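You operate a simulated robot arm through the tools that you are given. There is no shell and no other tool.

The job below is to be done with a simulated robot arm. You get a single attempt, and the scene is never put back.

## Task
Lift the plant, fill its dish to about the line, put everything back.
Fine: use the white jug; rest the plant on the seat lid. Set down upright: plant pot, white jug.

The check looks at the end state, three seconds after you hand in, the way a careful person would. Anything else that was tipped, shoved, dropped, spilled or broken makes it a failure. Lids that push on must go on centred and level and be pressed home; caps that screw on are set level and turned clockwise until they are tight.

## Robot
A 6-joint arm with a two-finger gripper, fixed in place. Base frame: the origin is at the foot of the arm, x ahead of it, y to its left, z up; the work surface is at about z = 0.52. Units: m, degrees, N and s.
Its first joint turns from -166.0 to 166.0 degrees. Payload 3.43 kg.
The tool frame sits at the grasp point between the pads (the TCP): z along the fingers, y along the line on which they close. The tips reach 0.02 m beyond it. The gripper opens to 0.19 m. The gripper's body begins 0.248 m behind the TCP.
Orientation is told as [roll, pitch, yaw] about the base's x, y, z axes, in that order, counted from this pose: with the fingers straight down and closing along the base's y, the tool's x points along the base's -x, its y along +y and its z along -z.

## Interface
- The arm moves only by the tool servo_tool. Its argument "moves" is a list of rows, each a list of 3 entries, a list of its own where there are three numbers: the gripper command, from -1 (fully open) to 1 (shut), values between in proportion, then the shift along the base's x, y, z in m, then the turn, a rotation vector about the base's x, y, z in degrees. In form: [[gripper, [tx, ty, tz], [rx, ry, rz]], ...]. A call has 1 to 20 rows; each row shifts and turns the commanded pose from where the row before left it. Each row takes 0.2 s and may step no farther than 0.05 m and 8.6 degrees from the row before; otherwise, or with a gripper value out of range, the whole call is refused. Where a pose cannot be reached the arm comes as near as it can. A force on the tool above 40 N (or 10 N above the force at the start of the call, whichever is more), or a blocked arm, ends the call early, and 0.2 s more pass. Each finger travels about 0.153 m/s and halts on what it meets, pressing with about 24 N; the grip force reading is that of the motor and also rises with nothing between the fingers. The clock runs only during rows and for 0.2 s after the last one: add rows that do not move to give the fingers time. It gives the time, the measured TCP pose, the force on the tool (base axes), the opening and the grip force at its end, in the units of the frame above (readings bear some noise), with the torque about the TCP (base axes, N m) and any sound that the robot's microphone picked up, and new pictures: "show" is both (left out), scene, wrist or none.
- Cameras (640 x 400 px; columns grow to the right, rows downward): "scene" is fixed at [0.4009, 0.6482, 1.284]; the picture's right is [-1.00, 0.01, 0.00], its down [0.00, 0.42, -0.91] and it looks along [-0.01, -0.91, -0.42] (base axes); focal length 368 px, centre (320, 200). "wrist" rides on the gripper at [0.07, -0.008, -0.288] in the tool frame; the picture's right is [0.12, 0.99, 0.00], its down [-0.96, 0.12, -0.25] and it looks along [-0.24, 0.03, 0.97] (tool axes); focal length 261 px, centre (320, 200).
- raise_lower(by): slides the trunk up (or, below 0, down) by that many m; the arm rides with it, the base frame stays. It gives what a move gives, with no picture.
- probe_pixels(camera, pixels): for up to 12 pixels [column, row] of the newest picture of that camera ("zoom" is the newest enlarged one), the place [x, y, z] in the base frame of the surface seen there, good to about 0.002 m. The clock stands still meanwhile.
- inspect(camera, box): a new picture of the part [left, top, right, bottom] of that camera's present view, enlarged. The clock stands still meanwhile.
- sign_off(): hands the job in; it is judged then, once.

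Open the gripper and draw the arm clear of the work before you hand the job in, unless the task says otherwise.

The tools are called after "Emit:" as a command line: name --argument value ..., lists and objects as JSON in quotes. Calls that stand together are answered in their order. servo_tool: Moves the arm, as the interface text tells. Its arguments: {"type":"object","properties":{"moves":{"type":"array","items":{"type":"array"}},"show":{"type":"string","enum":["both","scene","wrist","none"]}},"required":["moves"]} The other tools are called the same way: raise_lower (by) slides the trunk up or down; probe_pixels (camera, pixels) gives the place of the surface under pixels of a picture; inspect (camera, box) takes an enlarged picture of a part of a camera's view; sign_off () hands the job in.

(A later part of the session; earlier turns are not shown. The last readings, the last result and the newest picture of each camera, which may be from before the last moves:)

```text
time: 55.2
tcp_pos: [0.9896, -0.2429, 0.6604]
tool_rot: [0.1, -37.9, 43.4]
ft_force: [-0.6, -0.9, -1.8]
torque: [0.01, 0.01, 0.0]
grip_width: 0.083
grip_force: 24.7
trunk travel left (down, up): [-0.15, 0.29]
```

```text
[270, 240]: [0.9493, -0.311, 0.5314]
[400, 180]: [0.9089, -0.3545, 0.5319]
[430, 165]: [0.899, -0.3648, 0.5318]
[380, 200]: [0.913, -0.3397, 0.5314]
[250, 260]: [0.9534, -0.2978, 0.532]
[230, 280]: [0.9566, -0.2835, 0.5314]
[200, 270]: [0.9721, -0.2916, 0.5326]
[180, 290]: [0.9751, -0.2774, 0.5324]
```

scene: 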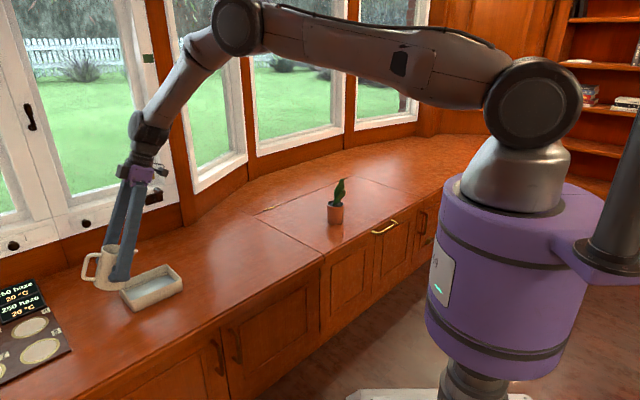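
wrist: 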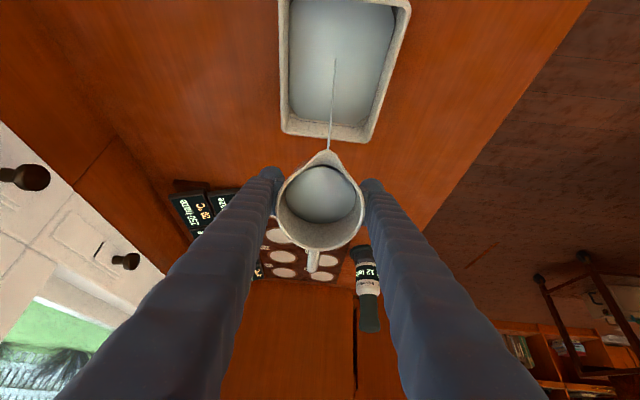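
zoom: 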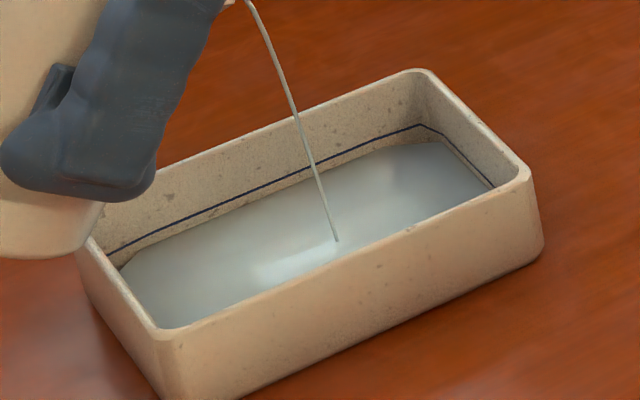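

Level about 0.532, stream still running mid-dish. I tilt to 41° and hold.

Emit:
servo_tool --moves '[[1, [0, 0, 0], [0.688, -0.725, 0]], [1, [0, 0, 0], [0.688, -0.725, 0]], [1, [0, 0, 0], [0.688, -0.725, 0]], [1, [0, 0, 0], [0, 0, 0]], [1, [0, 0, 0], [0, 0, 0]], [1, [0, 0, 0], [0, 0, 0]], [1, [0, 0, 0], [0, 0, 0]], [1, [0, 0, 0], [0, 0, 0]], [1, [0, 0, 0], [0, 0, 0]]]' --show "wrist"

Emit:
inspect --camera "scene" --box '[115, 255, 190, 310]'

Emit:
probe_pixels --camera "zoom" --pixels '[[270, 240], [400, 180], [430, 165], [380, 200], [250, 260], [230, 280], [200, 270], [180, 290], [260, 188], [360, 148]]'

```text
time: 57.2
tcp_pos: [0.9905, -0.2437, 0.6603]
tool_rot: [0.2, -40.9, 43.3]
ft_force: [-1.4, -0.5, -1.6]
torque: [-0.03, 0.04, 0.0]
grip_width: 0.0825
grip_force: 24.1
trunk travel left (down, up): [-0.15, 0.29]
```

wrist: 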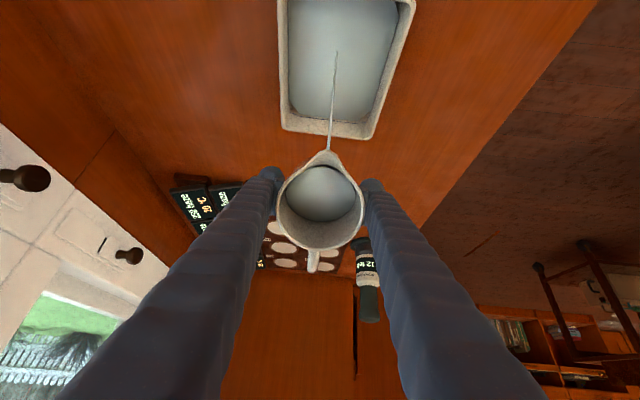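

```text
7.27 times, centred on (152, 282) of scene
```

zoom: 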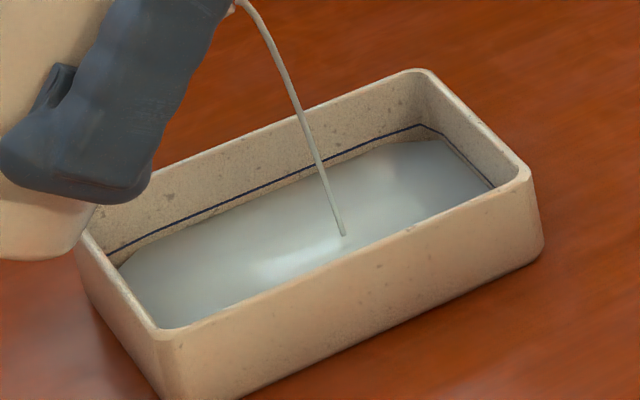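

```text
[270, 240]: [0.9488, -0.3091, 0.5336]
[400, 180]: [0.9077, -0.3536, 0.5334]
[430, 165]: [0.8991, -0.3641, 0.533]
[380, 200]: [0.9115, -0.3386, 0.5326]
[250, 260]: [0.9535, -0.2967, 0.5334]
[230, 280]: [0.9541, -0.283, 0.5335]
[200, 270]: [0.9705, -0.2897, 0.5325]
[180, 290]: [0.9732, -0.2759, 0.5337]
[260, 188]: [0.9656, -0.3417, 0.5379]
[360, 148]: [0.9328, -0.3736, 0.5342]
```

Level is about 0.533 now, close beneath the line. With the clock stopped I zoom in on the back wall to judge the remaining gap.

Emit:
inspect --camera "scene" --box '[125, 262, 165, 287]'

Emit:
inspect --camera "scene" --box '[155, 262, 195, 287]'

```text
16.00 times, centred on (145, 274) of scene
```

zoom: 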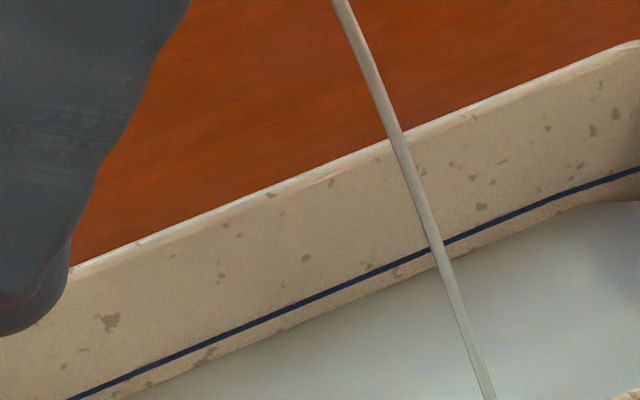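

```text
16.00 times, centred on (175, 274) of scene
```

zoom: 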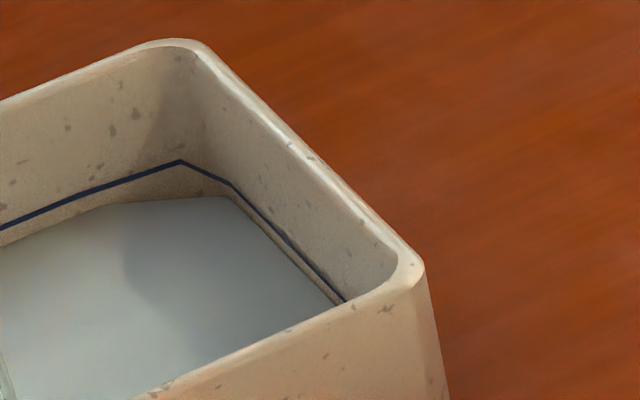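

In the close-up there is still a visible band between line and water. I probe wall, line and water edge in this zoom to measure it.

Emit:
probe_pixels --camera "zoom" --pixels '[[60, 85], [60, 150], [60, 195], [60, 204], [60, 213], [60, 219], [60, 228], [60, 250], [150, 168], [150, 185], [150, 197], [150, 215]]'

```text
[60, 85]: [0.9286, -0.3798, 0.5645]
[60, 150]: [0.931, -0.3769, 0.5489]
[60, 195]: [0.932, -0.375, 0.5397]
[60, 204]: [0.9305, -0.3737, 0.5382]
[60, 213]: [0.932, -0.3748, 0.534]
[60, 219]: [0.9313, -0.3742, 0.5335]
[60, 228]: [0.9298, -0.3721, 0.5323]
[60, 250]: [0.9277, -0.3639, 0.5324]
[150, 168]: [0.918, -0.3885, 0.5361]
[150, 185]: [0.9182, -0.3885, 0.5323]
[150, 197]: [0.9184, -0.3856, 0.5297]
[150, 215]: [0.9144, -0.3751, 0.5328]
```

The readings scatter by a couple of mm, so I take a new close zoom and probe many points along the line and the water edge to average them.

Emit:
inspect --camera "scene" --box '[125, 262, 165, 287]'

Emit:
probe_pixels --camera "zoom" --pixels '[[150, 366], [200, 345], [230, 332], [260, 319], [290, 305], [320, 292], [350, 279], [380, 266], [480, 227], [520, 212], [560, 197], [600, 182]]'

Emit:
probe_pixels --camera "zoom" --pixels '[[200, 380], [250, 380], [300, 350], [350, 330], [380, 350], [350, 380], [500, 280], [550, 250], [600, 240], [600, 280], [560, 320], [520, 360]]'

```text
16.00 times, centred on (145, 274) of scene
```

zoom: 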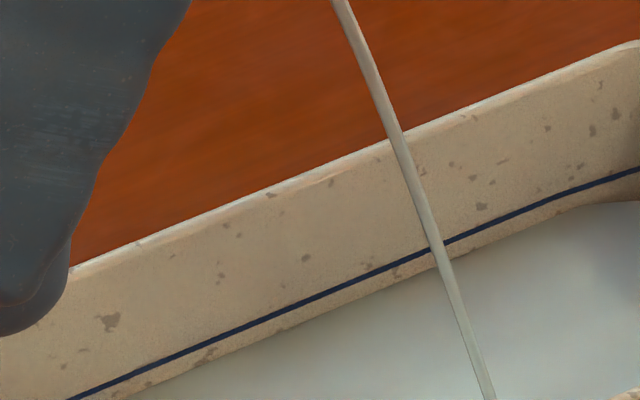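

```text
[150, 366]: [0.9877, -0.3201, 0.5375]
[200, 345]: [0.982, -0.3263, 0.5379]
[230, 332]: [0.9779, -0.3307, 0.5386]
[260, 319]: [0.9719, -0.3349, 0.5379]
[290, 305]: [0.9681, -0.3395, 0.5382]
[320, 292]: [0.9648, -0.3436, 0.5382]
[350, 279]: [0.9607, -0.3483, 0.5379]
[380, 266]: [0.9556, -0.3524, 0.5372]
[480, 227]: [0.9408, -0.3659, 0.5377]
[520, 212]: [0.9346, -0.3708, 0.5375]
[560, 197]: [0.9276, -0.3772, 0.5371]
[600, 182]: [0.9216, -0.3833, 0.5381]
```

```text
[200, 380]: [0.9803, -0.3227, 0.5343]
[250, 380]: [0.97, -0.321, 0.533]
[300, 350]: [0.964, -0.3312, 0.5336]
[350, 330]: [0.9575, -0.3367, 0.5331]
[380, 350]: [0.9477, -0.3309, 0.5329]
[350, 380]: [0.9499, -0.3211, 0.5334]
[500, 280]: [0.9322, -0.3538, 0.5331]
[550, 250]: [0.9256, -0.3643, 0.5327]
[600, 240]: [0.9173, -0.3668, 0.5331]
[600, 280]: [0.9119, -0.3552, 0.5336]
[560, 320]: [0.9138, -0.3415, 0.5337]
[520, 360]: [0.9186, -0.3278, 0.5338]
```

Averaged, the line is at z≈0.5378 and the water at 0.5334, so about 4 mm is still missing (half way). I tilt to 44° and hold.

Emit:
servo_tool --moves '[[1, [0, 0, 0], [0.688, -0.725, 0]], [1, [0, 0, 0], [0.688, -0.725, 0]], [1, [0, 0, 0], [0.688, -0.725, 0]], [1, [0, 0, 0], [0, 0, 0]], [1, [0, 0, 0], [0, 0, 0]], [1, [0, 0, 0], [0, 0, 0]], [1, [0, 0, 0], [0, 0, 0]], [1, [0, 0, 0], [0, 0, 0]]]' --show "wrist"

Emit:
inspect --camera "scene" --box '[125, 262, 165, 287]'

Emit:
probe_pixels --camera "zoom" --pixels '[[200, 380], [250, 380], [300, 350], [350, 330], [380, 350], [350, 380], [500, 250], [550, 250], [600, 240], [600, 280], [560, 320], [520, 360]]'

```text
time: 59.0
tcp_pos: [0.9894, -0.2436, 0.6606]
tool_rot: [0.2, -43.9, 43.4]
ft_force: [-0.6, 0.2, -1.6]
torque: [-0.03, 0.05, -0.02]
grip_width: 0.0831
grip_force: 23.5
trunk travel left (down, up): [-0.15, 0.29]
```

wrist: 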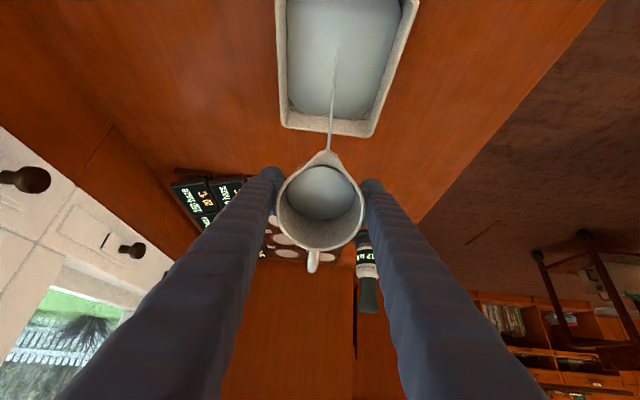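

```text
16.00 times, centred on (145, 274) of scene
```

zoom: 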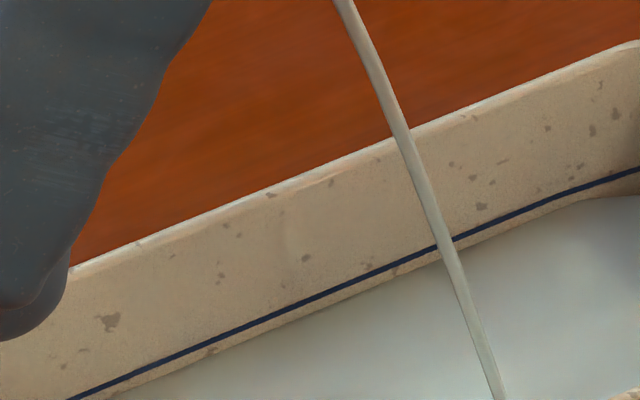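

```text
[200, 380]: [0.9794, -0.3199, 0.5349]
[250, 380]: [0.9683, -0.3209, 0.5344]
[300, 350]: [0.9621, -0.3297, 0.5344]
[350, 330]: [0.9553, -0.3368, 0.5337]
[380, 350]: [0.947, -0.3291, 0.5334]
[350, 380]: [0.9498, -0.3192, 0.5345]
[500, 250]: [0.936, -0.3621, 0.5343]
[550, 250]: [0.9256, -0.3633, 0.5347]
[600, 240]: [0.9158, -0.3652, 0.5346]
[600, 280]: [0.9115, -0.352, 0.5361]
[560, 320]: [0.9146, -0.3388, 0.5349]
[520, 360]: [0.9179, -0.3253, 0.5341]
```

Level is about 0.5345 (gap about 3.3 mm). I tilt 2° more and hold 1.4 s.

Emit:
servo_tool --moves '[[1, [0, 0, 0], [0.688, -0.725, 0]], [1, [0, 0, 0], [0.688, -0.725, 0]], [1, [0, 0, 0], [0, 0, 0]], [1, [0, 0, 0], [0, 0, 0]], [1, [0, 0, 0], [0, 0, 0]], [1, [0, 0, 0], [0, 0, 0]], [1, [0, 0, 0], [0, 0, 0]], [1, [0, 0, 0], [0, 0, 0]]]' --show "wrist"

Emit:
inspect --camera "scene" --box '[125, 262, 165, 287]'

Emit:
probe_pixels --camera "zoom" --pixels '[[200, 380], [250, 380], [300, 350], [350, 330], [380, 350], [350, 380], [500, 250], [550, 250], [600, 240], [600, 280], [560, 320], [540, 360]]'

```text
time: 60.8
tcp_pos: [0.9896, -0.2419, 0.6606]
tool_rot: [0.2, -46.0, 43.4]
ft_force: [0.2, 0.2, -2.6]
torque: [-0.02, 0.01, -0.02]
grip_width: 0.0832
grip_force: 23.5
trunk travel left (down, up): [-0.15, 0.29]
```

wrist: 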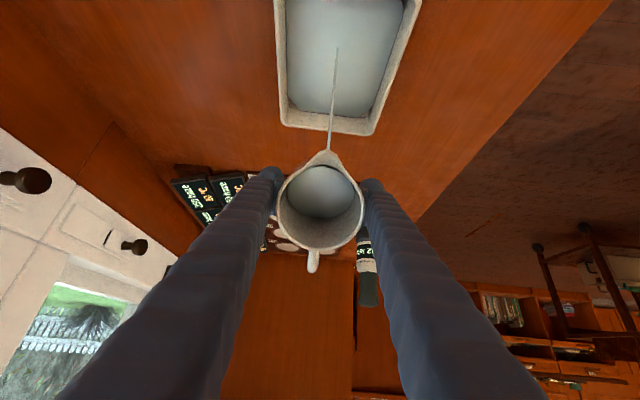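

```text
16.00 times, centred on (145, 274) of scene
```

zoom: 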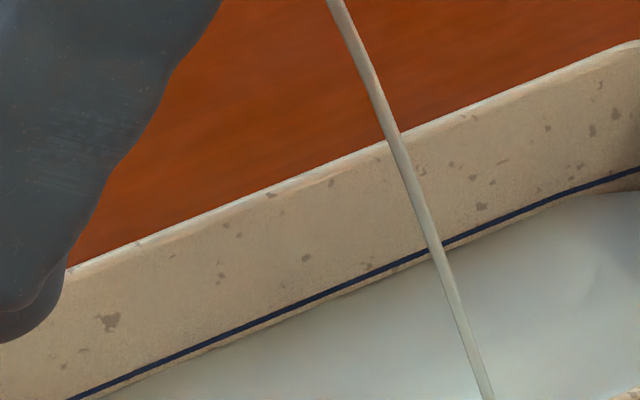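

```text
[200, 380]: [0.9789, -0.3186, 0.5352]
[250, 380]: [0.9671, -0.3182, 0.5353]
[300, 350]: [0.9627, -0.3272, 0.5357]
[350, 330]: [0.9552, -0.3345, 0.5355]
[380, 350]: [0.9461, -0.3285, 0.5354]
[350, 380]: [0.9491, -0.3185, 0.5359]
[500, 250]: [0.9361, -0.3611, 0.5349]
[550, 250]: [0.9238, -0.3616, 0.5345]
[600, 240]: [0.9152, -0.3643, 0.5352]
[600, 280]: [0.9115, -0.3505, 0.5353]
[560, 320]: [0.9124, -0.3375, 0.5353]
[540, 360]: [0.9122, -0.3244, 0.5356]
```

Level about 0.5353, gap now about 2 mm in the close-up (8–9 rows). I tilt 1° more and hold 1.2 s.

Emit:
servo_tool --moves '[[1, [0, 0, 0], [0.688, -0.725, 0]], [1, [0, 0, 0], [0, 0, 0]], [1, [0, 0, 0], [0, 0, 0]], [1, [0, 0, 0], [0, 0, 0]], [1, [0, 0, 0], [0, 0, 0]], [1, [0, 0, 0], [0, 0, 0]]]' --show "wrist"

Emit:
inspect --camera "scene" --box '[125, 262, 165, 287]'

Emit:
probe_pixels --camera "zoom" --pixels '[[200, 380], [250, 380], [300, 350], [350, 330], [380, 350], [350, 380], [500, 250], [550, 250], [600, 240], [600, 280], [560, 320], [540, 360]]'

```text
time: 62.2
tcp_pos: [0.9892, -0.2427, 0.6595]
tool_rot: [0.2, -46.9, 43.4]
ft_force: [-0.7, -1.6, -3.2]
torque: [-0.02, 0.04, 0.02]
grip_width: 0.0829
grip_force: 23.9
trunk travel left (down, up): [-0.15, 0.29]
```

wrist: 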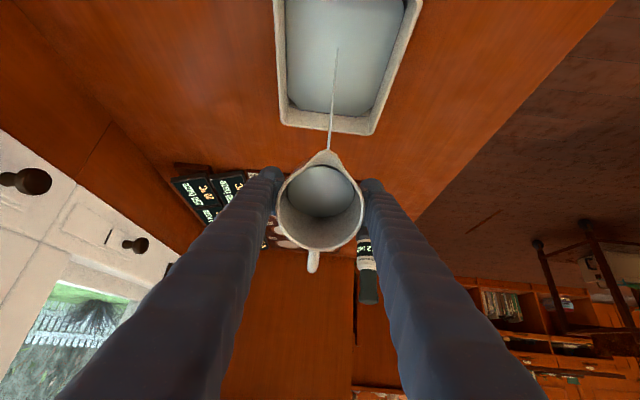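

```text
16.00 times, centred on (145, 274) of scene
```

zoom: 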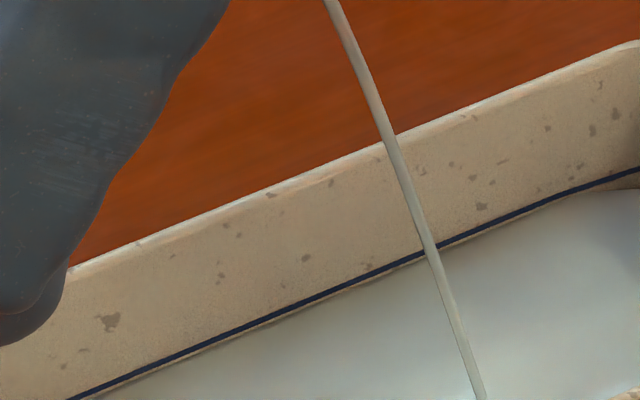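

```text
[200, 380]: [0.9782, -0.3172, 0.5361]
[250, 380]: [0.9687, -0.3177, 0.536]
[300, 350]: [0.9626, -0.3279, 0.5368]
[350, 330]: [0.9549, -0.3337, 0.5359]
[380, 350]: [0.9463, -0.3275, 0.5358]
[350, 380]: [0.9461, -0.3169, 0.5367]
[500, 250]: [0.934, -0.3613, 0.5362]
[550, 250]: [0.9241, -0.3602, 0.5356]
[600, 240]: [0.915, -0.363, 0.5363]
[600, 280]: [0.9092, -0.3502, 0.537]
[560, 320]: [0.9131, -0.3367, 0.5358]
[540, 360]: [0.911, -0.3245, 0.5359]
```

Level is about 0.5362, just under the line, with a little still to come while I tilt back. I stop the pour now, turning the jug back upright over the dish.

Emit:
servo_tool --moves '[[1, [0, 0, 0], [-1.377, 1.451, 0]], [1, [0, 0, 0], [-2.754, 2.902, 0]], [1, [0, 0, 0], [-3.442, 3.627, 0]], [1, [0, 0, 0], [-3.442, 3.627, 0]], [1, [0, 0, 0], [-3.442, 3.627, 0]], [1, [0, 0, 0], [-3.442, 3.627, 0]], [1, [0, 0, 0], [-3.442, 3.627, 0]], [1, [0, 0, 0], [-3.442, 3.627, 0]], [1, [0, 0, 0], [-2.754, 2.902, 0]], [1, [0, 0, 0], [-2.065, 2.176, 0]], [1, [0, 0, 0], [-1.377, 1.451, 0]], [1, [0, 0, 0], [-0.688, 0.725, 0]], [1, [0, 0, 0], [-0.678, 0.719, 0]], [1, [0, 0, 0], [0, 0, 0]], [1, [0, 0, 0], [0, 0, 0]]]'

Emit:
inspect --camera "scene" --box '[125, 262, 165, 287]'

Emit:
probe_pixels --camera "zoom" --pixels '[[200, 380], [250, 380], [300, 350], [350, 330], [380, 350], [350, 380], [500, 250], [550, 250], [600, 240], [600, 280], [560, 320], [540, 360]]'

```text
time: 65.4
tcp_pos: [0.9905, -0.2421, 0.6597]
tool_rot: [0.2, 0.1, 43.4]
ft_force: [-0.5, -0.3, -2.0]
torque: [-0.07, 0.01, 0.05]
grip_width: 0.083
grip_force: 24.1
trunk travel left (down, up): [-0.15, 0.29]
```

scene: 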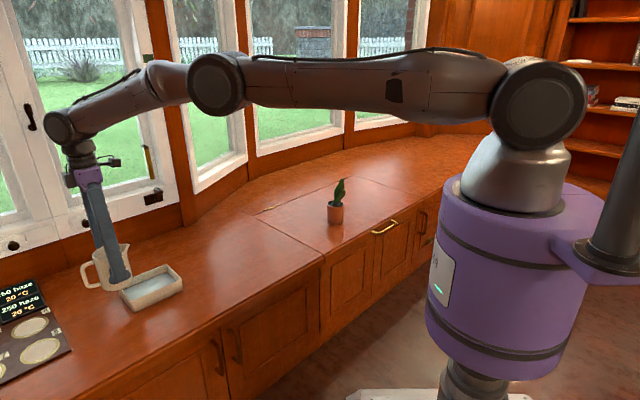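
wrist: 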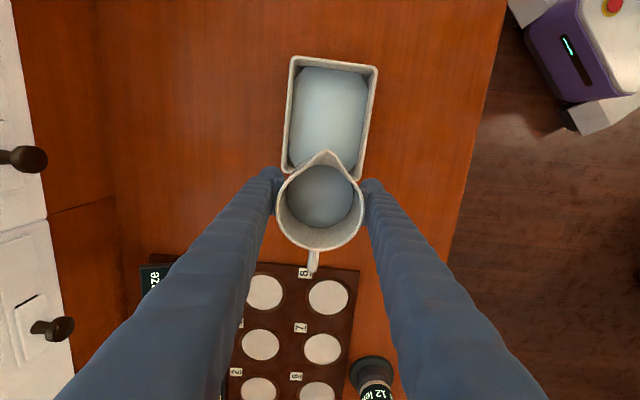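

```text
16.00 times, centred on (145, 274) of scene
```

zoom: 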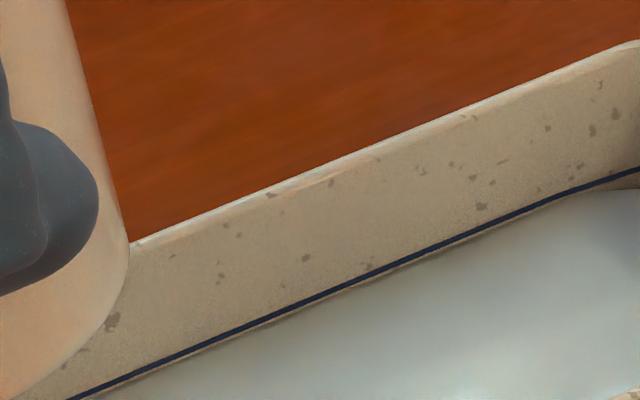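

```text
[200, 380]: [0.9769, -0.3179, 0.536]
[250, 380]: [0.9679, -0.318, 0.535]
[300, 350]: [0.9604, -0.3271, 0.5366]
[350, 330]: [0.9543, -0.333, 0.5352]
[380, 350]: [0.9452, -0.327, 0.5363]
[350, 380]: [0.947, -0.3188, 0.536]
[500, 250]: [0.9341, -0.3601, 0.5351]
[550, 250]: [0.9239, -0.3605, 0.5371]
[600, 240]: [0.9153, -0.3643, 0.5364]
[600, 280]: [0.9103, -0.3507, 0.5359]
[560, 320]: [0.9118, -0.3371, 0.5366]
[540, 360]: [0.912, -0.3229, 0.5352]
```

Flow has stopped with the level at about 0.536, roughly 1.5 mm under the line. I give one short extra pour to get closer: ramp to 48° and hold briefly.

Emit:
servo_tool --moves '[[1, [0, 0, 0], [1.377, -1.451, 0]], [1, [0, 0, 0], [2.754, -2.902, 0]], [1, [0, 0, 0], [3.442, -3.627, 0]], [1, [0, 0, 0], [3.442, -3.627, 0]], [1, [0, 0, 0], [3.442, -3.627, 0]], [1, [0, 0, 0], [3.442, -3.627, 0]], [1, [0, 0, 0], [3.442, -3.627, 0]], [1, [0, 0, 0], [3.442, -3.627, 0]], [1, [0, 0, 0], [2.754, -2.902, 0]], [1, [0, 0, 0], [2.065, -2.176, 0]], [1, [0, 0, 0], [1.377, -1.451, 0]], [1, [0, 0, 0], [1.377, -1.451, 0]], [1, [0, 0, 0], [0.688, -0.725, 0]], [1, [0, 0, 0], [0, 0, 0]], [1, [0, 0, 0], [0, 0, 0]], [1, [0, 0, 0], [0, 0, 0]]]' --show "wrist"

Emit:
inspect --camera "scene" --box '[125, 262, 165, 287]'

Emit:
probe_pixels --camera "zoom" --pixels '[[200, 380], [250, 380], [300, 350], [350, 330], [380, 350], [350, 380], [500, 250], [550, 250], [600, 240], [600, 280], [560, 320], [540, 360]]'

```text
time: 68.8
tcp_pos: [0.9883, -0.2415, 0.6604]
tool_rot: [0.2, -47.9, 43.4]
ft_force: [1.1, 0.3, -2.5]
torque: [-0.03, 0.03, -0.01]
grip_width: 0.0831
grip_force: 23.8
trunk travel left (down, up): [-0.15, 0.29]
```

wrist: 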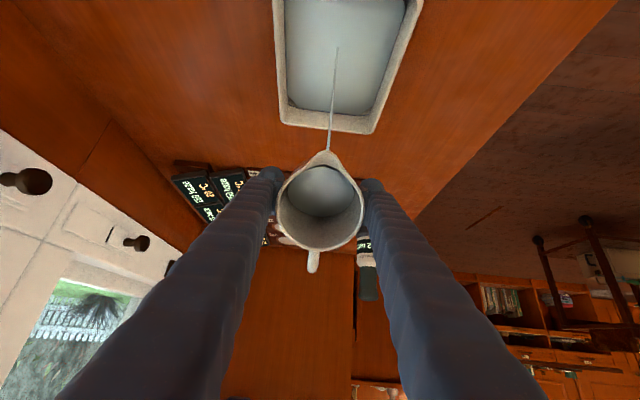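

```text
16.00 times, centred on (145, 274) of scene
```

zoom: 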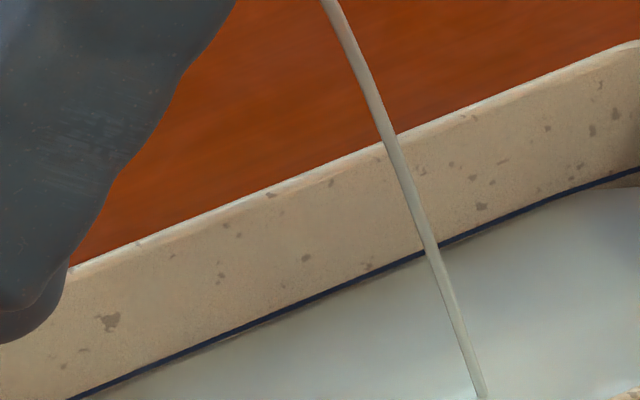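

```text
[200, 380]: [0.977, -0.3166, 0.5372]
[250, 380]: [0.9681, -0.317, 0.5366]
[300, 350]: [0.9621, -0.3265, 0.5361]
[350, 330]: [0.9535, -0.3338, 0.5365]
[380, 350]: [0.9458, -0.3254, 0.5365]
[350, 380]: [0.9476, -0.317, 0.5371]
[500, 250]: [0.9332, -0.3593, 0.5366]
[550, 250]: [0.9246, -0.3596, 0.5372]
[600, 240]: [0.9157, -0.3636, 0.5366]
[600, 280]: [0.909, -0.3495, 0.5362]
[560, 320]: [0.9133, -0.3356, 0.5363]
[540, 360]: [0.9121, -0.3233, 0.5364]
```

The water is now at about 0.5366 and touches the line's lower edge. I tilt the jug back upright.

Emit:
servo_tool --moves '[[1, [0, 0, 0], [-2.065, 2.176, 0]], [1, [0, 0, 0], [-2.754, 2.902, 0]], [1, [0, 0, 0], [-3.442, 3.627, 0]], [1, [0, 0, 0], [-3.442, 3.627, 0]], [1, [0, 0, 0], [-3.442, 3.627, 0]], [1, [0, 0, 0], [-3.442, 3.627, 0]], [1, [0, 0, 0], [-3.442, 3.627, 0]], [1, [0, 0, 0], [-3.442, 3.627, 0]], [1, [0, 0, 0], [-2.754, 2.902, 0]], [1, [0, 0, 0], [-2.065, 2.176, 0]], [1, [0, 0, 0], [-1.377, 1.451, 0]], [1, [0, 0, 0], [-0.688, 0.725, 0]], [1, [0, 0, 0], [-0.688, 0.725, 0]], [1, [0, 0, 0], [0, 0, 0]], [1, [0, 0, 0], [0, 0, 0]], [1, [0, 0, 0], [0, 0, 0]]]'

Emit:
inspect --camera "scene" --box '[80, 200, 220, 320]'

Emit:
inspect --camera "scene" --box '[125, 262, 165, 287]'

Emit:
probe_pixels --camera "zoom" --pixels '[[200, 380], [250, 380], [300, 350], [350, 330], [380, 350], [350, 380], [500, 250], [550, 250], [600, 240], [600, 280], [560, 320], [540, 360]]'

```text
time: 72.2
tcp_pos: [0.9898, -0.2419, 0.6599]
tool_rot: [0.1, 0.1, 43.3]
ft_force: [-0.8, -0.2, -0.9]
torque: [-0.02, 0.01, -0.03]
grip_width: 0.083
grip_force: 23.8
trunk travel left (down, up): [-0.15, 0.29]
```

scene: 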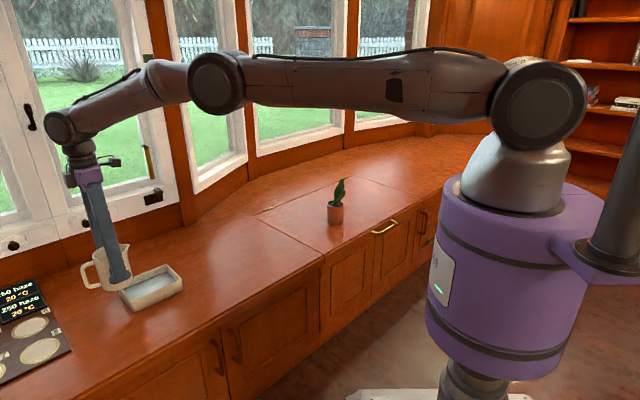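
wrist: 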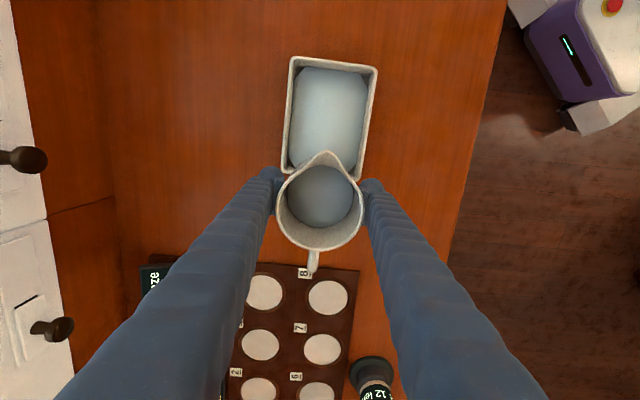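

```text
3.33 times, centred on (150, 260) of scene
```

zoom: 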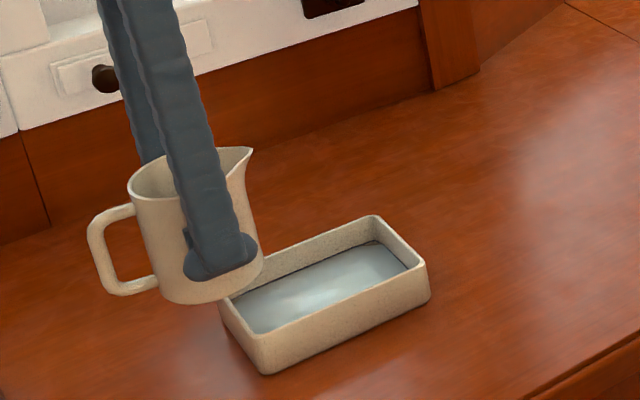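

```text
16.00 times, centred on (145, 274) of scene
```

zoom: 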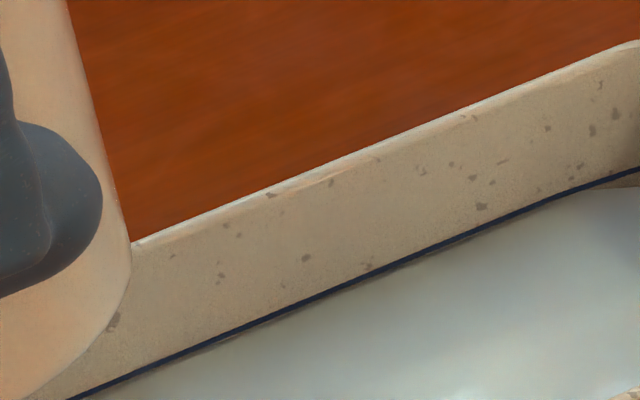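

```text
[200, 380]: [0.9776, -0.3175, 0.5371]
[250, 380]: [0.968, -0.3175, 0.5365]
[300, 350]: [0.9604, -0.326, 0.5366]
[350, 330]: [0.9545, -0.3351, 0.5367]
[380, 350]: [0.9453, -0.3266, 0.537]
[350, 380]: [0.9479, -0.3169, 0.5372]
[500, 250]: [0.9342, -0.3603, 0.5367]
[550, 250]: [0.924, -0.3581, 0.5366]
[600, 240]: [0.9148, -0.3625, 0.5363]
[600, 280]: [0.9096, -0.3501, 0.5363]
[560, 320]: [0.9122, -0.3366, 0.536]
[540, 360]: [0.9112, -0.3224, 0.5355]
```

Upright again with the level at about 0.5367, right at the line. Now I bring the jug back level along the same path to above its original place.

Emit:
servo_tool --moves '[[1, [0, 0, 0.005], [0, 0, 0]], [1, [0, 0, 0.007], [0, 0, 0]], [1, [-0.0074, -0.0061, 0.003], [0, 0, 0]], [1, [-0.0123, -0.0104, 0], [0, 0, 0]], [1, [-0.0172, -0.0146, 0], [0, 0, 0]], [1, [-0.0221, -0.0187, 0], [0, 0, 0]], [1, [-0.0271, -0.0229, 0], [0, 0, 0]], [1, [-0.0295, -0.025, 0], [0, 0, 0]], [1, [-0.0295, -0.025, 0], [0, 0, 0]], [1, [-0.0295, -0.025, 0], [0, 0, 0]], [1, [-0.0271, -0.0229, 0], [0, 0, 0]], [1, [-0.0221, -0.0187, 0], [0, 0, 0]], [1, [-0.0148, -0.0125, 0], [0, 0, 0]], [1, [-0.0074, -0.0062, 0], [0, 0, 0]], [1, [0, 0, 0], [0, 0, 0]]]'

```text
time: 75.4
tcp_pos: [0.743, -0.4491, 0.6763]
tool_rot: [0.2, 0.1, 43.6]
ft_force: [0.9, -0.4, -1.6]
torque: [0.01, -0.03, 0.0]
grip_width: 0.0831
grip_force: 24.0
trunk travel left (down, up): [-0.15, 0.29]
```

scene: 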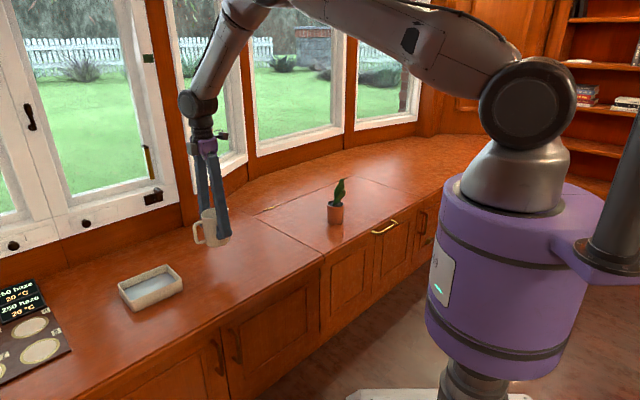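
wrist: 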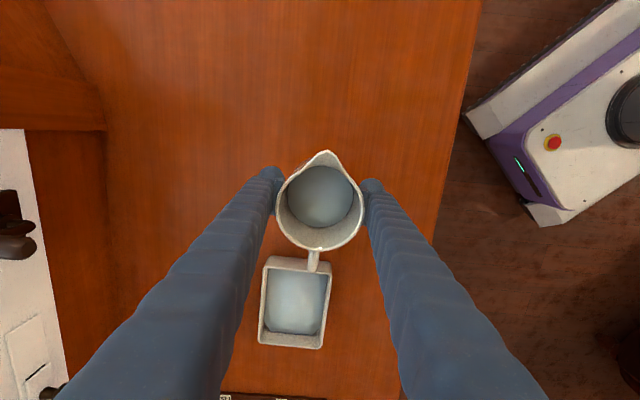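

The jug is back over its spot. I lower it gently to just above the surface (original grasp height was 0.575).

Emit:
servo_tool --moves '[[1, [0, 0, -0.006], [0, 0, 0]], [1, [0, 0, -0.012], [0, 0, 0]], [1, [0, 0, -0.018], [0, 0, 0]], [1, [0, 0, -0.02], [0, 0, 0]], [1, [0, 0, -0.018], [0, 0, 0]], [1, [0, 0, -0.012], [0, 0, 0]], [1, [0, 0, -0.006], [0, 0, 0]], [1, [0, 0, -0.003], [0, 0, 0]], [1, [0, 0, -0.002], [0, 0, 0]], [1, [0, 0, 0], [0, 0, 0]]]' --show "none"

Emit:
inspect --camera "scene" --box '[185, 220, 245, 280]'

```text
time: 77.6
tcp_pos: [0.7437, -0.4514, 0.5773]
tool_rot: [0.1, 0.1, 43.4]
ft_force: [0.2, 0.7, 0.0]
torque: [-0.03, -0.08, 0.0]
grip_width: 0.0829
grip_force: 24.0
trunk travel left (down, up): [-0.15, 0.29]
```

```text
6.67 times, centred on (215, 250) of scene
```

zoom: 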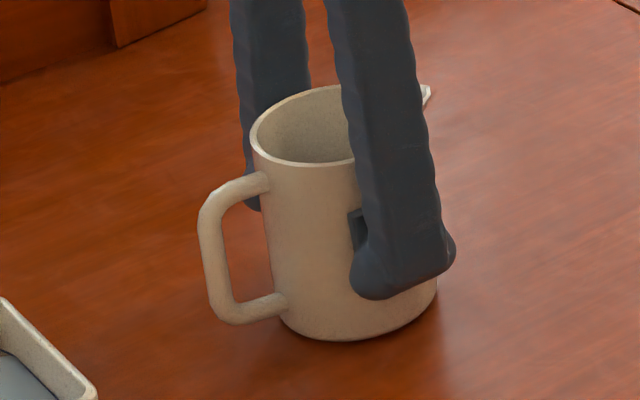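

The vertical load has dropped to about zero, so the base may already touch. I lower 1 mm at a time to confirm.

Emit:
servo_tool --moves '[[1, [0, 0, -0.001], [0, 0, 0]], [1, [0, 0, 0], [0, 0, 0]]]' --show "none"

```text
time: 78.2
tcp_pos: [0.743, -0.4507, 0.5772]
tool_rot: [0.1, 0.0, 43.3]
ft_force: [-2.1, -0.7, 8.0]
torque: [-0.16, -0.13, -0.08]
grip_width: 0.0827
grip_force: 24.2
trunk travel left (down, up): [-0.15, 0.29]
```

Firm contact (+8 N). I ease up half a millimetre and open the fingers.

Emit:
servo_tool --moves '[[1, [0, 0, 0.0005], [0, 0, 0]], [0.1, [0, 0, 0], [0, 0, 0]], [0.0, [0, 0, 0], [0, 0, 0]], [-0.3, [0, 0, 0], [0, 0, 0]], [-0.7, [0, 0, 0], [0, 0, 0]], [-1, [0, 0, 0], [0, 0, 0]], [-1, [0, 0, 0], [0, 0, 0]]]'

Emit:
inspect --camera "scene" --box '[185, 220, 245, 280]'

```text
time: 79.8
tcp_pos: [0.744, -0.4508, 0.5765]
tool_rot: [0.2, 0.1, 43.4]
ft_force: [0.4, -0.1, 0.5]
torque: [0.05, 0.01, 0.02]
grip_width: 0.19
grip_force: 0.0
trunk travel left (down, up): [-0.15, 0.29]
```

scene: 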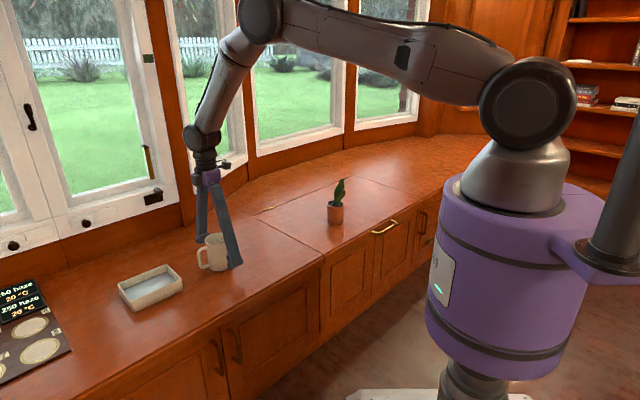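
wrist: 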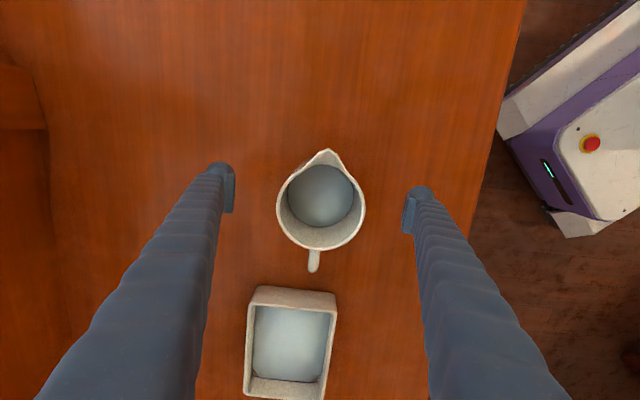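

```text
6.67 times, centred on (215, 250) of scene
```

zoom: 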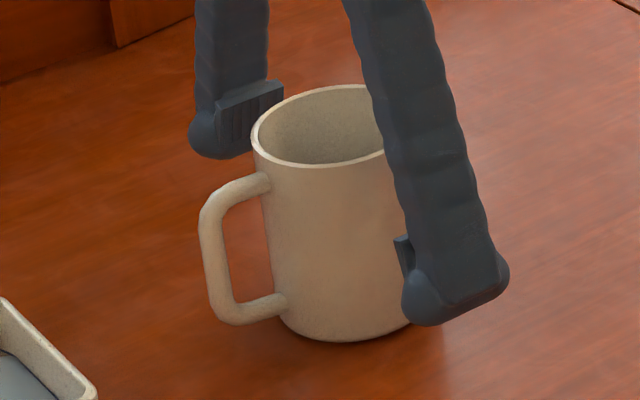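

The jug stands upright in its original place. I rise straight up clear of it, then return above the plant, turning back to yaw −40°.

Emit:
servo_tool --moves '[[-1, [0, 0, 0.02], [0, 0, 0]], [-1, [0, 0, 0.035], [0, 0, 0]], [-1, [0, 0, 0.045], [0, 0, 0]], [-1, [0, 0, 0.045], [0, 0, 0]], [-1, [0, 0, 0.045], [0, 0, 0]], [-1, [0, 0, 0.04], [0, 0, 0]], [-1, [0, 0, 0.0225], [0, 0, 0]]]' --show "none"

Emit:
servo_tool --moves '[[-1, [-0.0325, -0.02585, 0], [0, 0, -6.42]], [-1, [-0.0325, -0.02585, 0], [0, 0, -6.42]], [-1, [-0.0325, -0.02585, 0], [0, 0, -6.42]], [-1, [-0.0325, -0.02585, 0], [0, 0, -6.42]], [-1, [-0.0325, -0.02585, 0], [0, 0, -6.42]], [-1, [-0.0325, -0.02585, 0], [0, 0, -6.42]], [-1, [-0.0325, -0.02585, 0], [0, 0, -6.42]], [-1, [-0.0325, -0.02585, 0], [0, 0, -6.42]], [-1, [-0.0325, -0.02585, 0], [0, 0, -6.42]], [-1, [-0.0325, -0.02585, 0], [0, 0, -6.42]], [-1, [-0.0325, -0.02585, 0], [0, 0, -6.42]], [-1, [-0.0325, -0.02585, 0], [0, 0, -6.42]], [-1, [-0.0325, -0.02585, 0], [0, 0, -6.42]], [-1, [0, 0, 0], [0, 0, 0]], [-1, [0, 0, 0], [0, 0, 0]]]'

Emit:
inspect --camera "wrist" --box '[250, 110, 390, 230]'

```text
time: 81.4
tcp_pos: [0.7436, -0.4499, 0.834]
tool_rot: [0.1, 0.1, 43.5]
ft_force: [-0.4, 0.2, 0.9]
torque: [-0.06, -0.01, 0.0]
grip_width: 0.1903
grip_force: 0.0
trunk travel left (down, up): [-0.15, 0.29]
```

```text
time: 84.6
tcp_pos: [0.3245, -0.7855, 0.8301]
tool_rot: [0.1, 0.0, -40.0]
ft_force: [0.0, 1.1, -0.9]
torque: [-0.05, 0.1, 0.01]
grip_width: 0.19
grip_force: 0.0
trunk travel left (down, up): [-0.15, 0.29]
```

scene: 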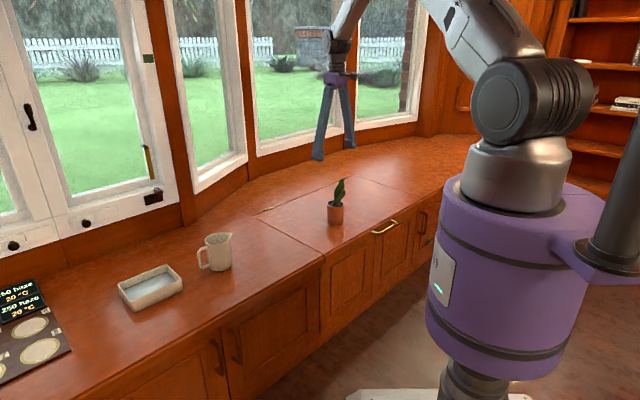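
wrist: 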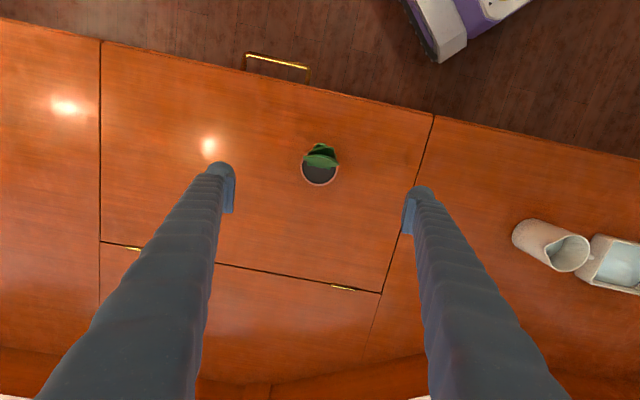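

```text
3.33 times, centred on (320, 170) of wrist
```

zoom: 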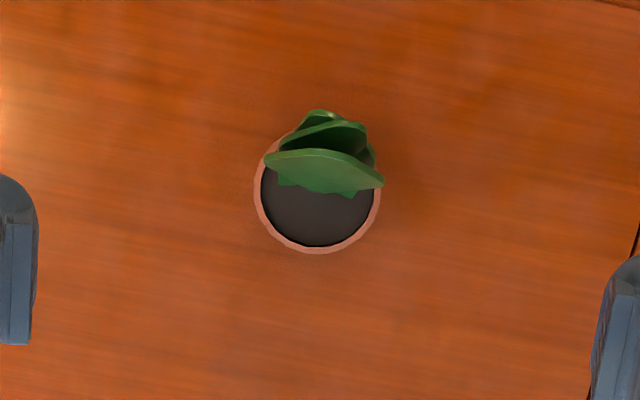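

The plant is centred between the fingers, same attitude as I left it. I verify its rim location.

Emit:
probe_pixels --camera "zoom" --pixels '[[257, 195], [379, 200], [318, 249], [275, 230], [360, 232], [320, 215]]'

```text
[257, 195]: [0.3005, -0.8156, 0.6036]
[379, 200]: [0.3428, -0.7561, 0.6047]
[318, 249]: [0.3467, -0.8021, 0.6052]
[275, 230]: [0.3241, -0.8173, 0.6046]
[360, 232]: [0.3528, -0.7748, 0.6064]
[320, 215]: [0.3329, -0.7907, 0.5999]
```

Pot centre is (0.3217,-0.786), matching the commanded position. I descend with open fingers to the release height 0.588.

Emit:
servo_tool --moves '[[-1, [0, 0, -0.02], [0, 0, 0]], [-1, [0, 0, -0.04], [0, 0, 0]], [-1, [0, 0, -0.04], [0, 0, 0]], [-1, [0, 0, -0.04], [0, 0, 0]], [-1, [0, 0, -0.04], [0, 0, 0]], [-1, [0.001, 0, -0.03], [0, 0, 0]], [-1, [0, 0, -0.02], [0, 0, 0]], [-1, [0, 0, -0.011], [0, 0, 0]], [-0.5, [0, 0, 0], [0, 0, 0]], [0.0, [0, 0, 0], [0, 0, 0]], [0.1, [0, 0, 0], [0, 0, 0]], [0.1, [0, 0, 0], [0, 0, 0]]]'

Emit:
inspect --camera "wrist" --box '[250, 125, 390, 240]'

Emit:
inspect --camera "scene" --box '[290, 160, 390, 240]'

```text
time: 87.2
tcp_pos: [0.3215, -0.7869, 0.5887]
tool_rot: [0.1, 0.0, -40.1]
ft_force: [-0.1, -0.2, -1.0]
torque: [0.01, 0.01, 0.0]
grip_width: 0.0855
grip_force: 0.0
trunk travel left (down, up): [-0.15, 0.29]
```

scene: 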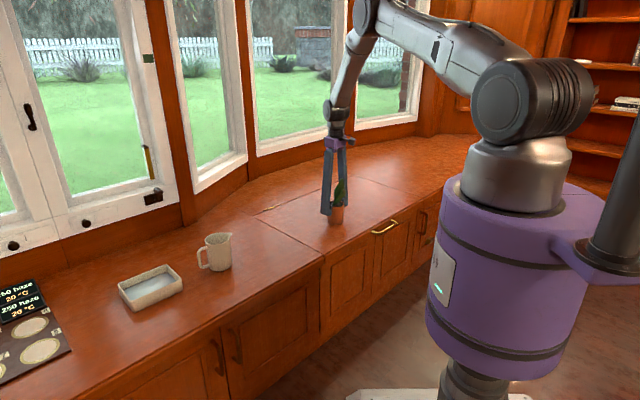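
wrist: 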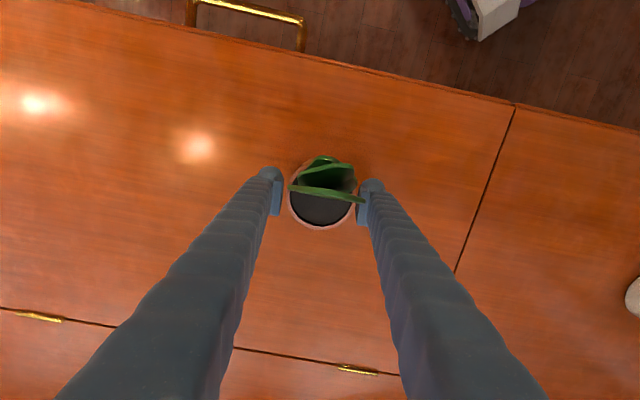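

```text
3.48 times, centred on (320, 182) of wrist
```

zoom: 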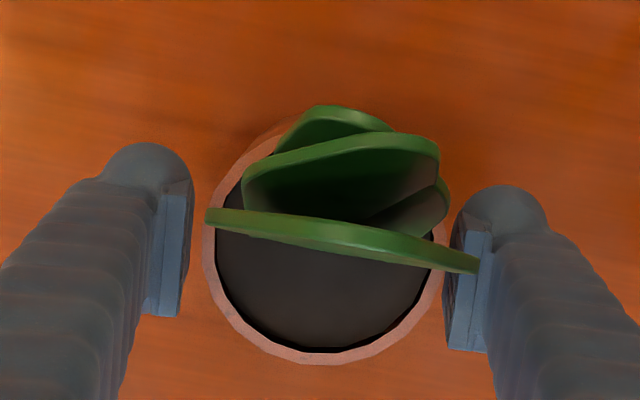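

```text
5.00 times, centred on (340, 200) of scene
```

zoom: 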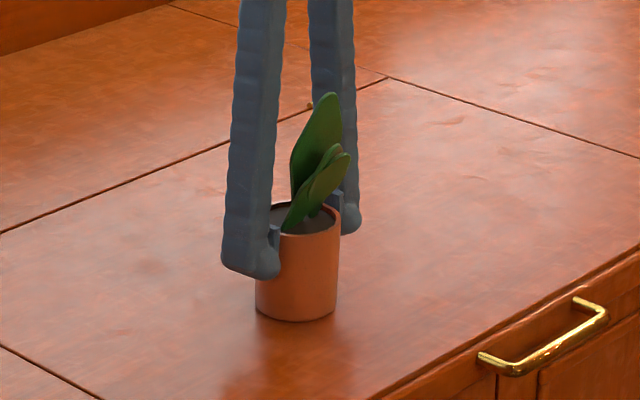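

The pads flank the pot evenly with leaves clear. I close and grip.

Emit:
servo_tool --moves '[[0.18, [0, 0, 0], [0, 0, 0]], [0.3, [0, 0, 0], [0, 0, 0]], [0.6, [0, 0, 0], [0, 0, 0]], [1, [0, 0, 0], [0, 0, 0]], [1, [0, 0, 0], [0, 0, 0]]]' --show "wrist"

Emit:
inspect --camera "wrist" --box '[250, 125, 390, 240]'

```text
time: 88.4
tcp_pos: [0.322, -0.7867, 0.5885]
tool_rot: [0.1, 0.1, -40.0]
ft_force: [2.1, 1.6, 0.5]
torque: [-0.01, 0.06, -0.02]
grip_width: 0.0759
grip_force: 24.1
trunk travel left (down, up): [-0.15, 0.29]
```

wrist: 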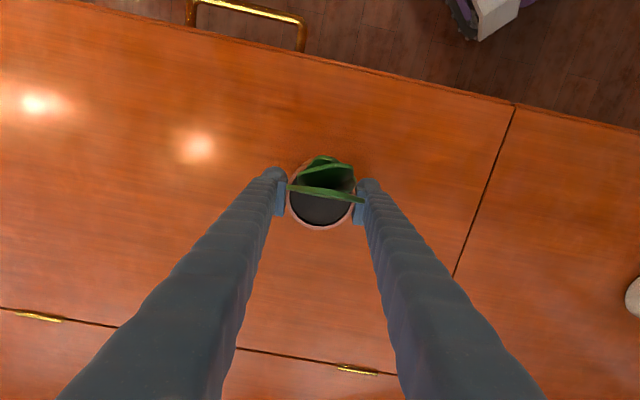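

```text
3.48 times, centred on (320, 182) of wrist
```

zoom: 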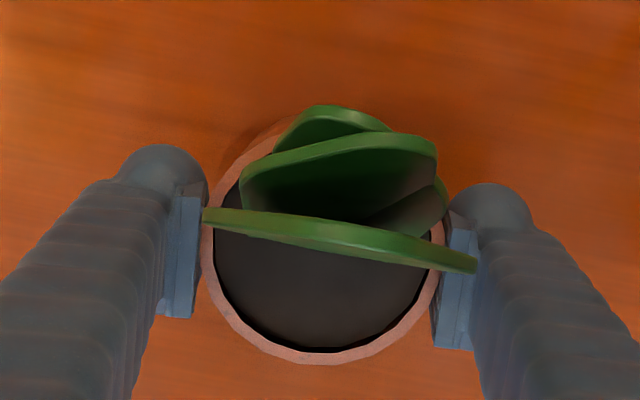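

Grip is good at 0.0759 m. I lift the plant straight up.

Emit:
servo_tool --moves '[[1, [0, 0, 0.004], [0, 0, 0]], [1, [0, 0, 0.01], [0, 0, 0]], [1, [0, 0, 0.02], [0, 0, 0]], [1, [0, 0, 0.03], [0, 0, 0]], [1, [0, 0, 0.035], [0, 0, 0]], [1, [0, 0, 0.035], [0, 0, 0]], [1, [0, 0, 0.035], [0, 0, 0]], [1, [0, 0, 0.03], [0, 0, 0]], [1, [0, 0, 0.025], [0, 0, 0]], [1, [0, 0, 0.012], [0, 0, 0]], [1, [0, 0, 0.005], [0, 0, 0]]]' --show "scene"

Emit:
inspect --camera "scene" --box '[290, 100, 390, 240]'

```text
time: 90.8
tcp_pos: [0.3187, -0.7872, 0.8323]
tool_rot: [0.1, 0.1, -40.1]
ft_force: [-0.4, 0.2, -5.2]
torque: [-0.05, 0.0, 0.0]
grip_width: 0.0757
grip_force: 24.2
trunk travel left (down, up): [-0.15, 0.29]
```

scene: 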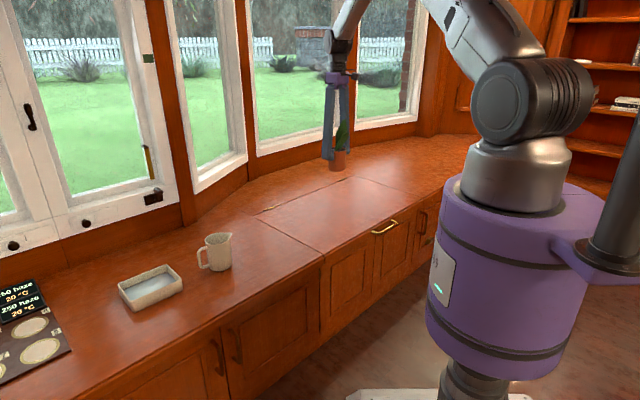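

```text
2.86 times, centred on (340, 170) of scene
```

zoom: 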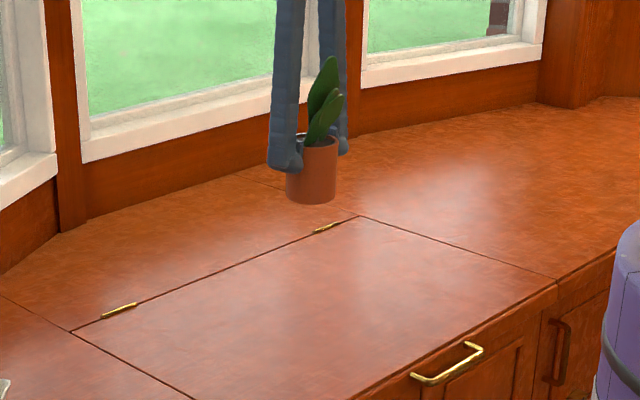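

The plant hangs upright and the lid is clean. I carry it back above the dish along the same path.

Emit:
servo_tool --moves '[[1, [0.015, 0.012, 0], [0, 0, 0]], [1, [0.03, 0.025, 0], [0, 0, 0]], [1, [0.033, 0.027, 0], [0, 0, 0]], [1, [0.033, 0.027, 0], [0, 0, 0]], [1, [0.033, 0.027, 0], [0, 0, 0]], [1, [0.033, 0.027, 0], [0, 0, 0]], [1, [0.033, 0.027, 0], [0, 0, 0]], [1, [0.033, 0.027, 0], [0, 0, 0]], [1, [0.033, 0.027, 0], [0, 0, 0]], [1, [0.033, 0.027, 0], [0, 0, 0]], [1, [0.033, 0.027, 0], [0, 0, 0]], [1, [0.033, 0.027, 0], [0, 0, 0]], [1, [0.033, 0.027, 0], [0, 0, 0]], [1, [0.033, 0.027, 0], [0, 0, 0]], [1, [0.033, 0.027, 0], [0, 0, 0]], [1, [0.033, 0.027, 0], [0, 0, 0]], [1, [0.033, 0.027, 0], [0, 0, 0]], [1, [0.03, 0.025, 0], [0, 0, 0]], [1, [0.022, 0.018, 0], [0, 0, 0]], [1, [0.011, 0.01, 0], [0, 0, 0]]]'

Emit:
inspect --camera "wrist" --box '[240, 100, 400, 240]'

```text
time: 95.0
tcp_pos: [0.9233, -0.2915, 0.829]
tool_rot: [0.0, 0.1, -40.1]
ft_force: [0.3, 0.2, -4.9]
torque: [-0.09, -0.04, -0.04]
grip_width: 0.0755
grip_force: 23.8
trunk travel left (down, up): [-0.15, 0.29]
```

scene: 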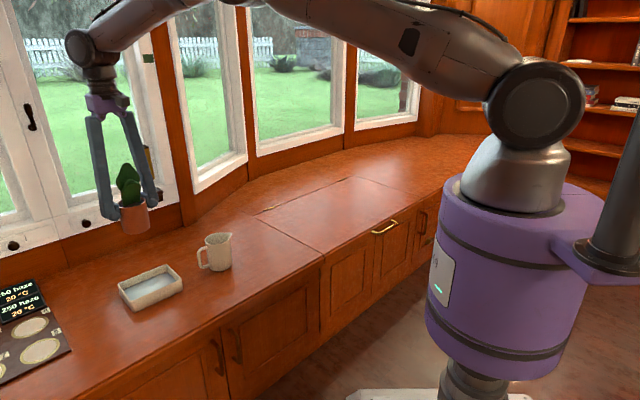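
wrist: 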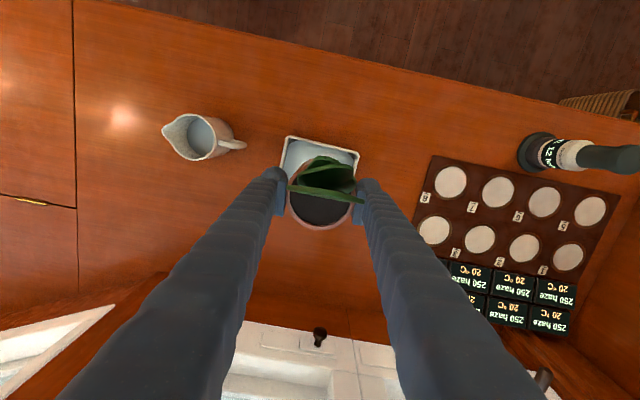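

```text
2.86 times, centred on (320, 170) of wrist
```

zoom: 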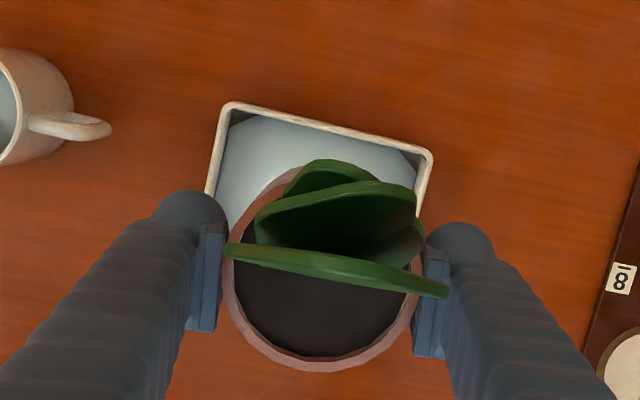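

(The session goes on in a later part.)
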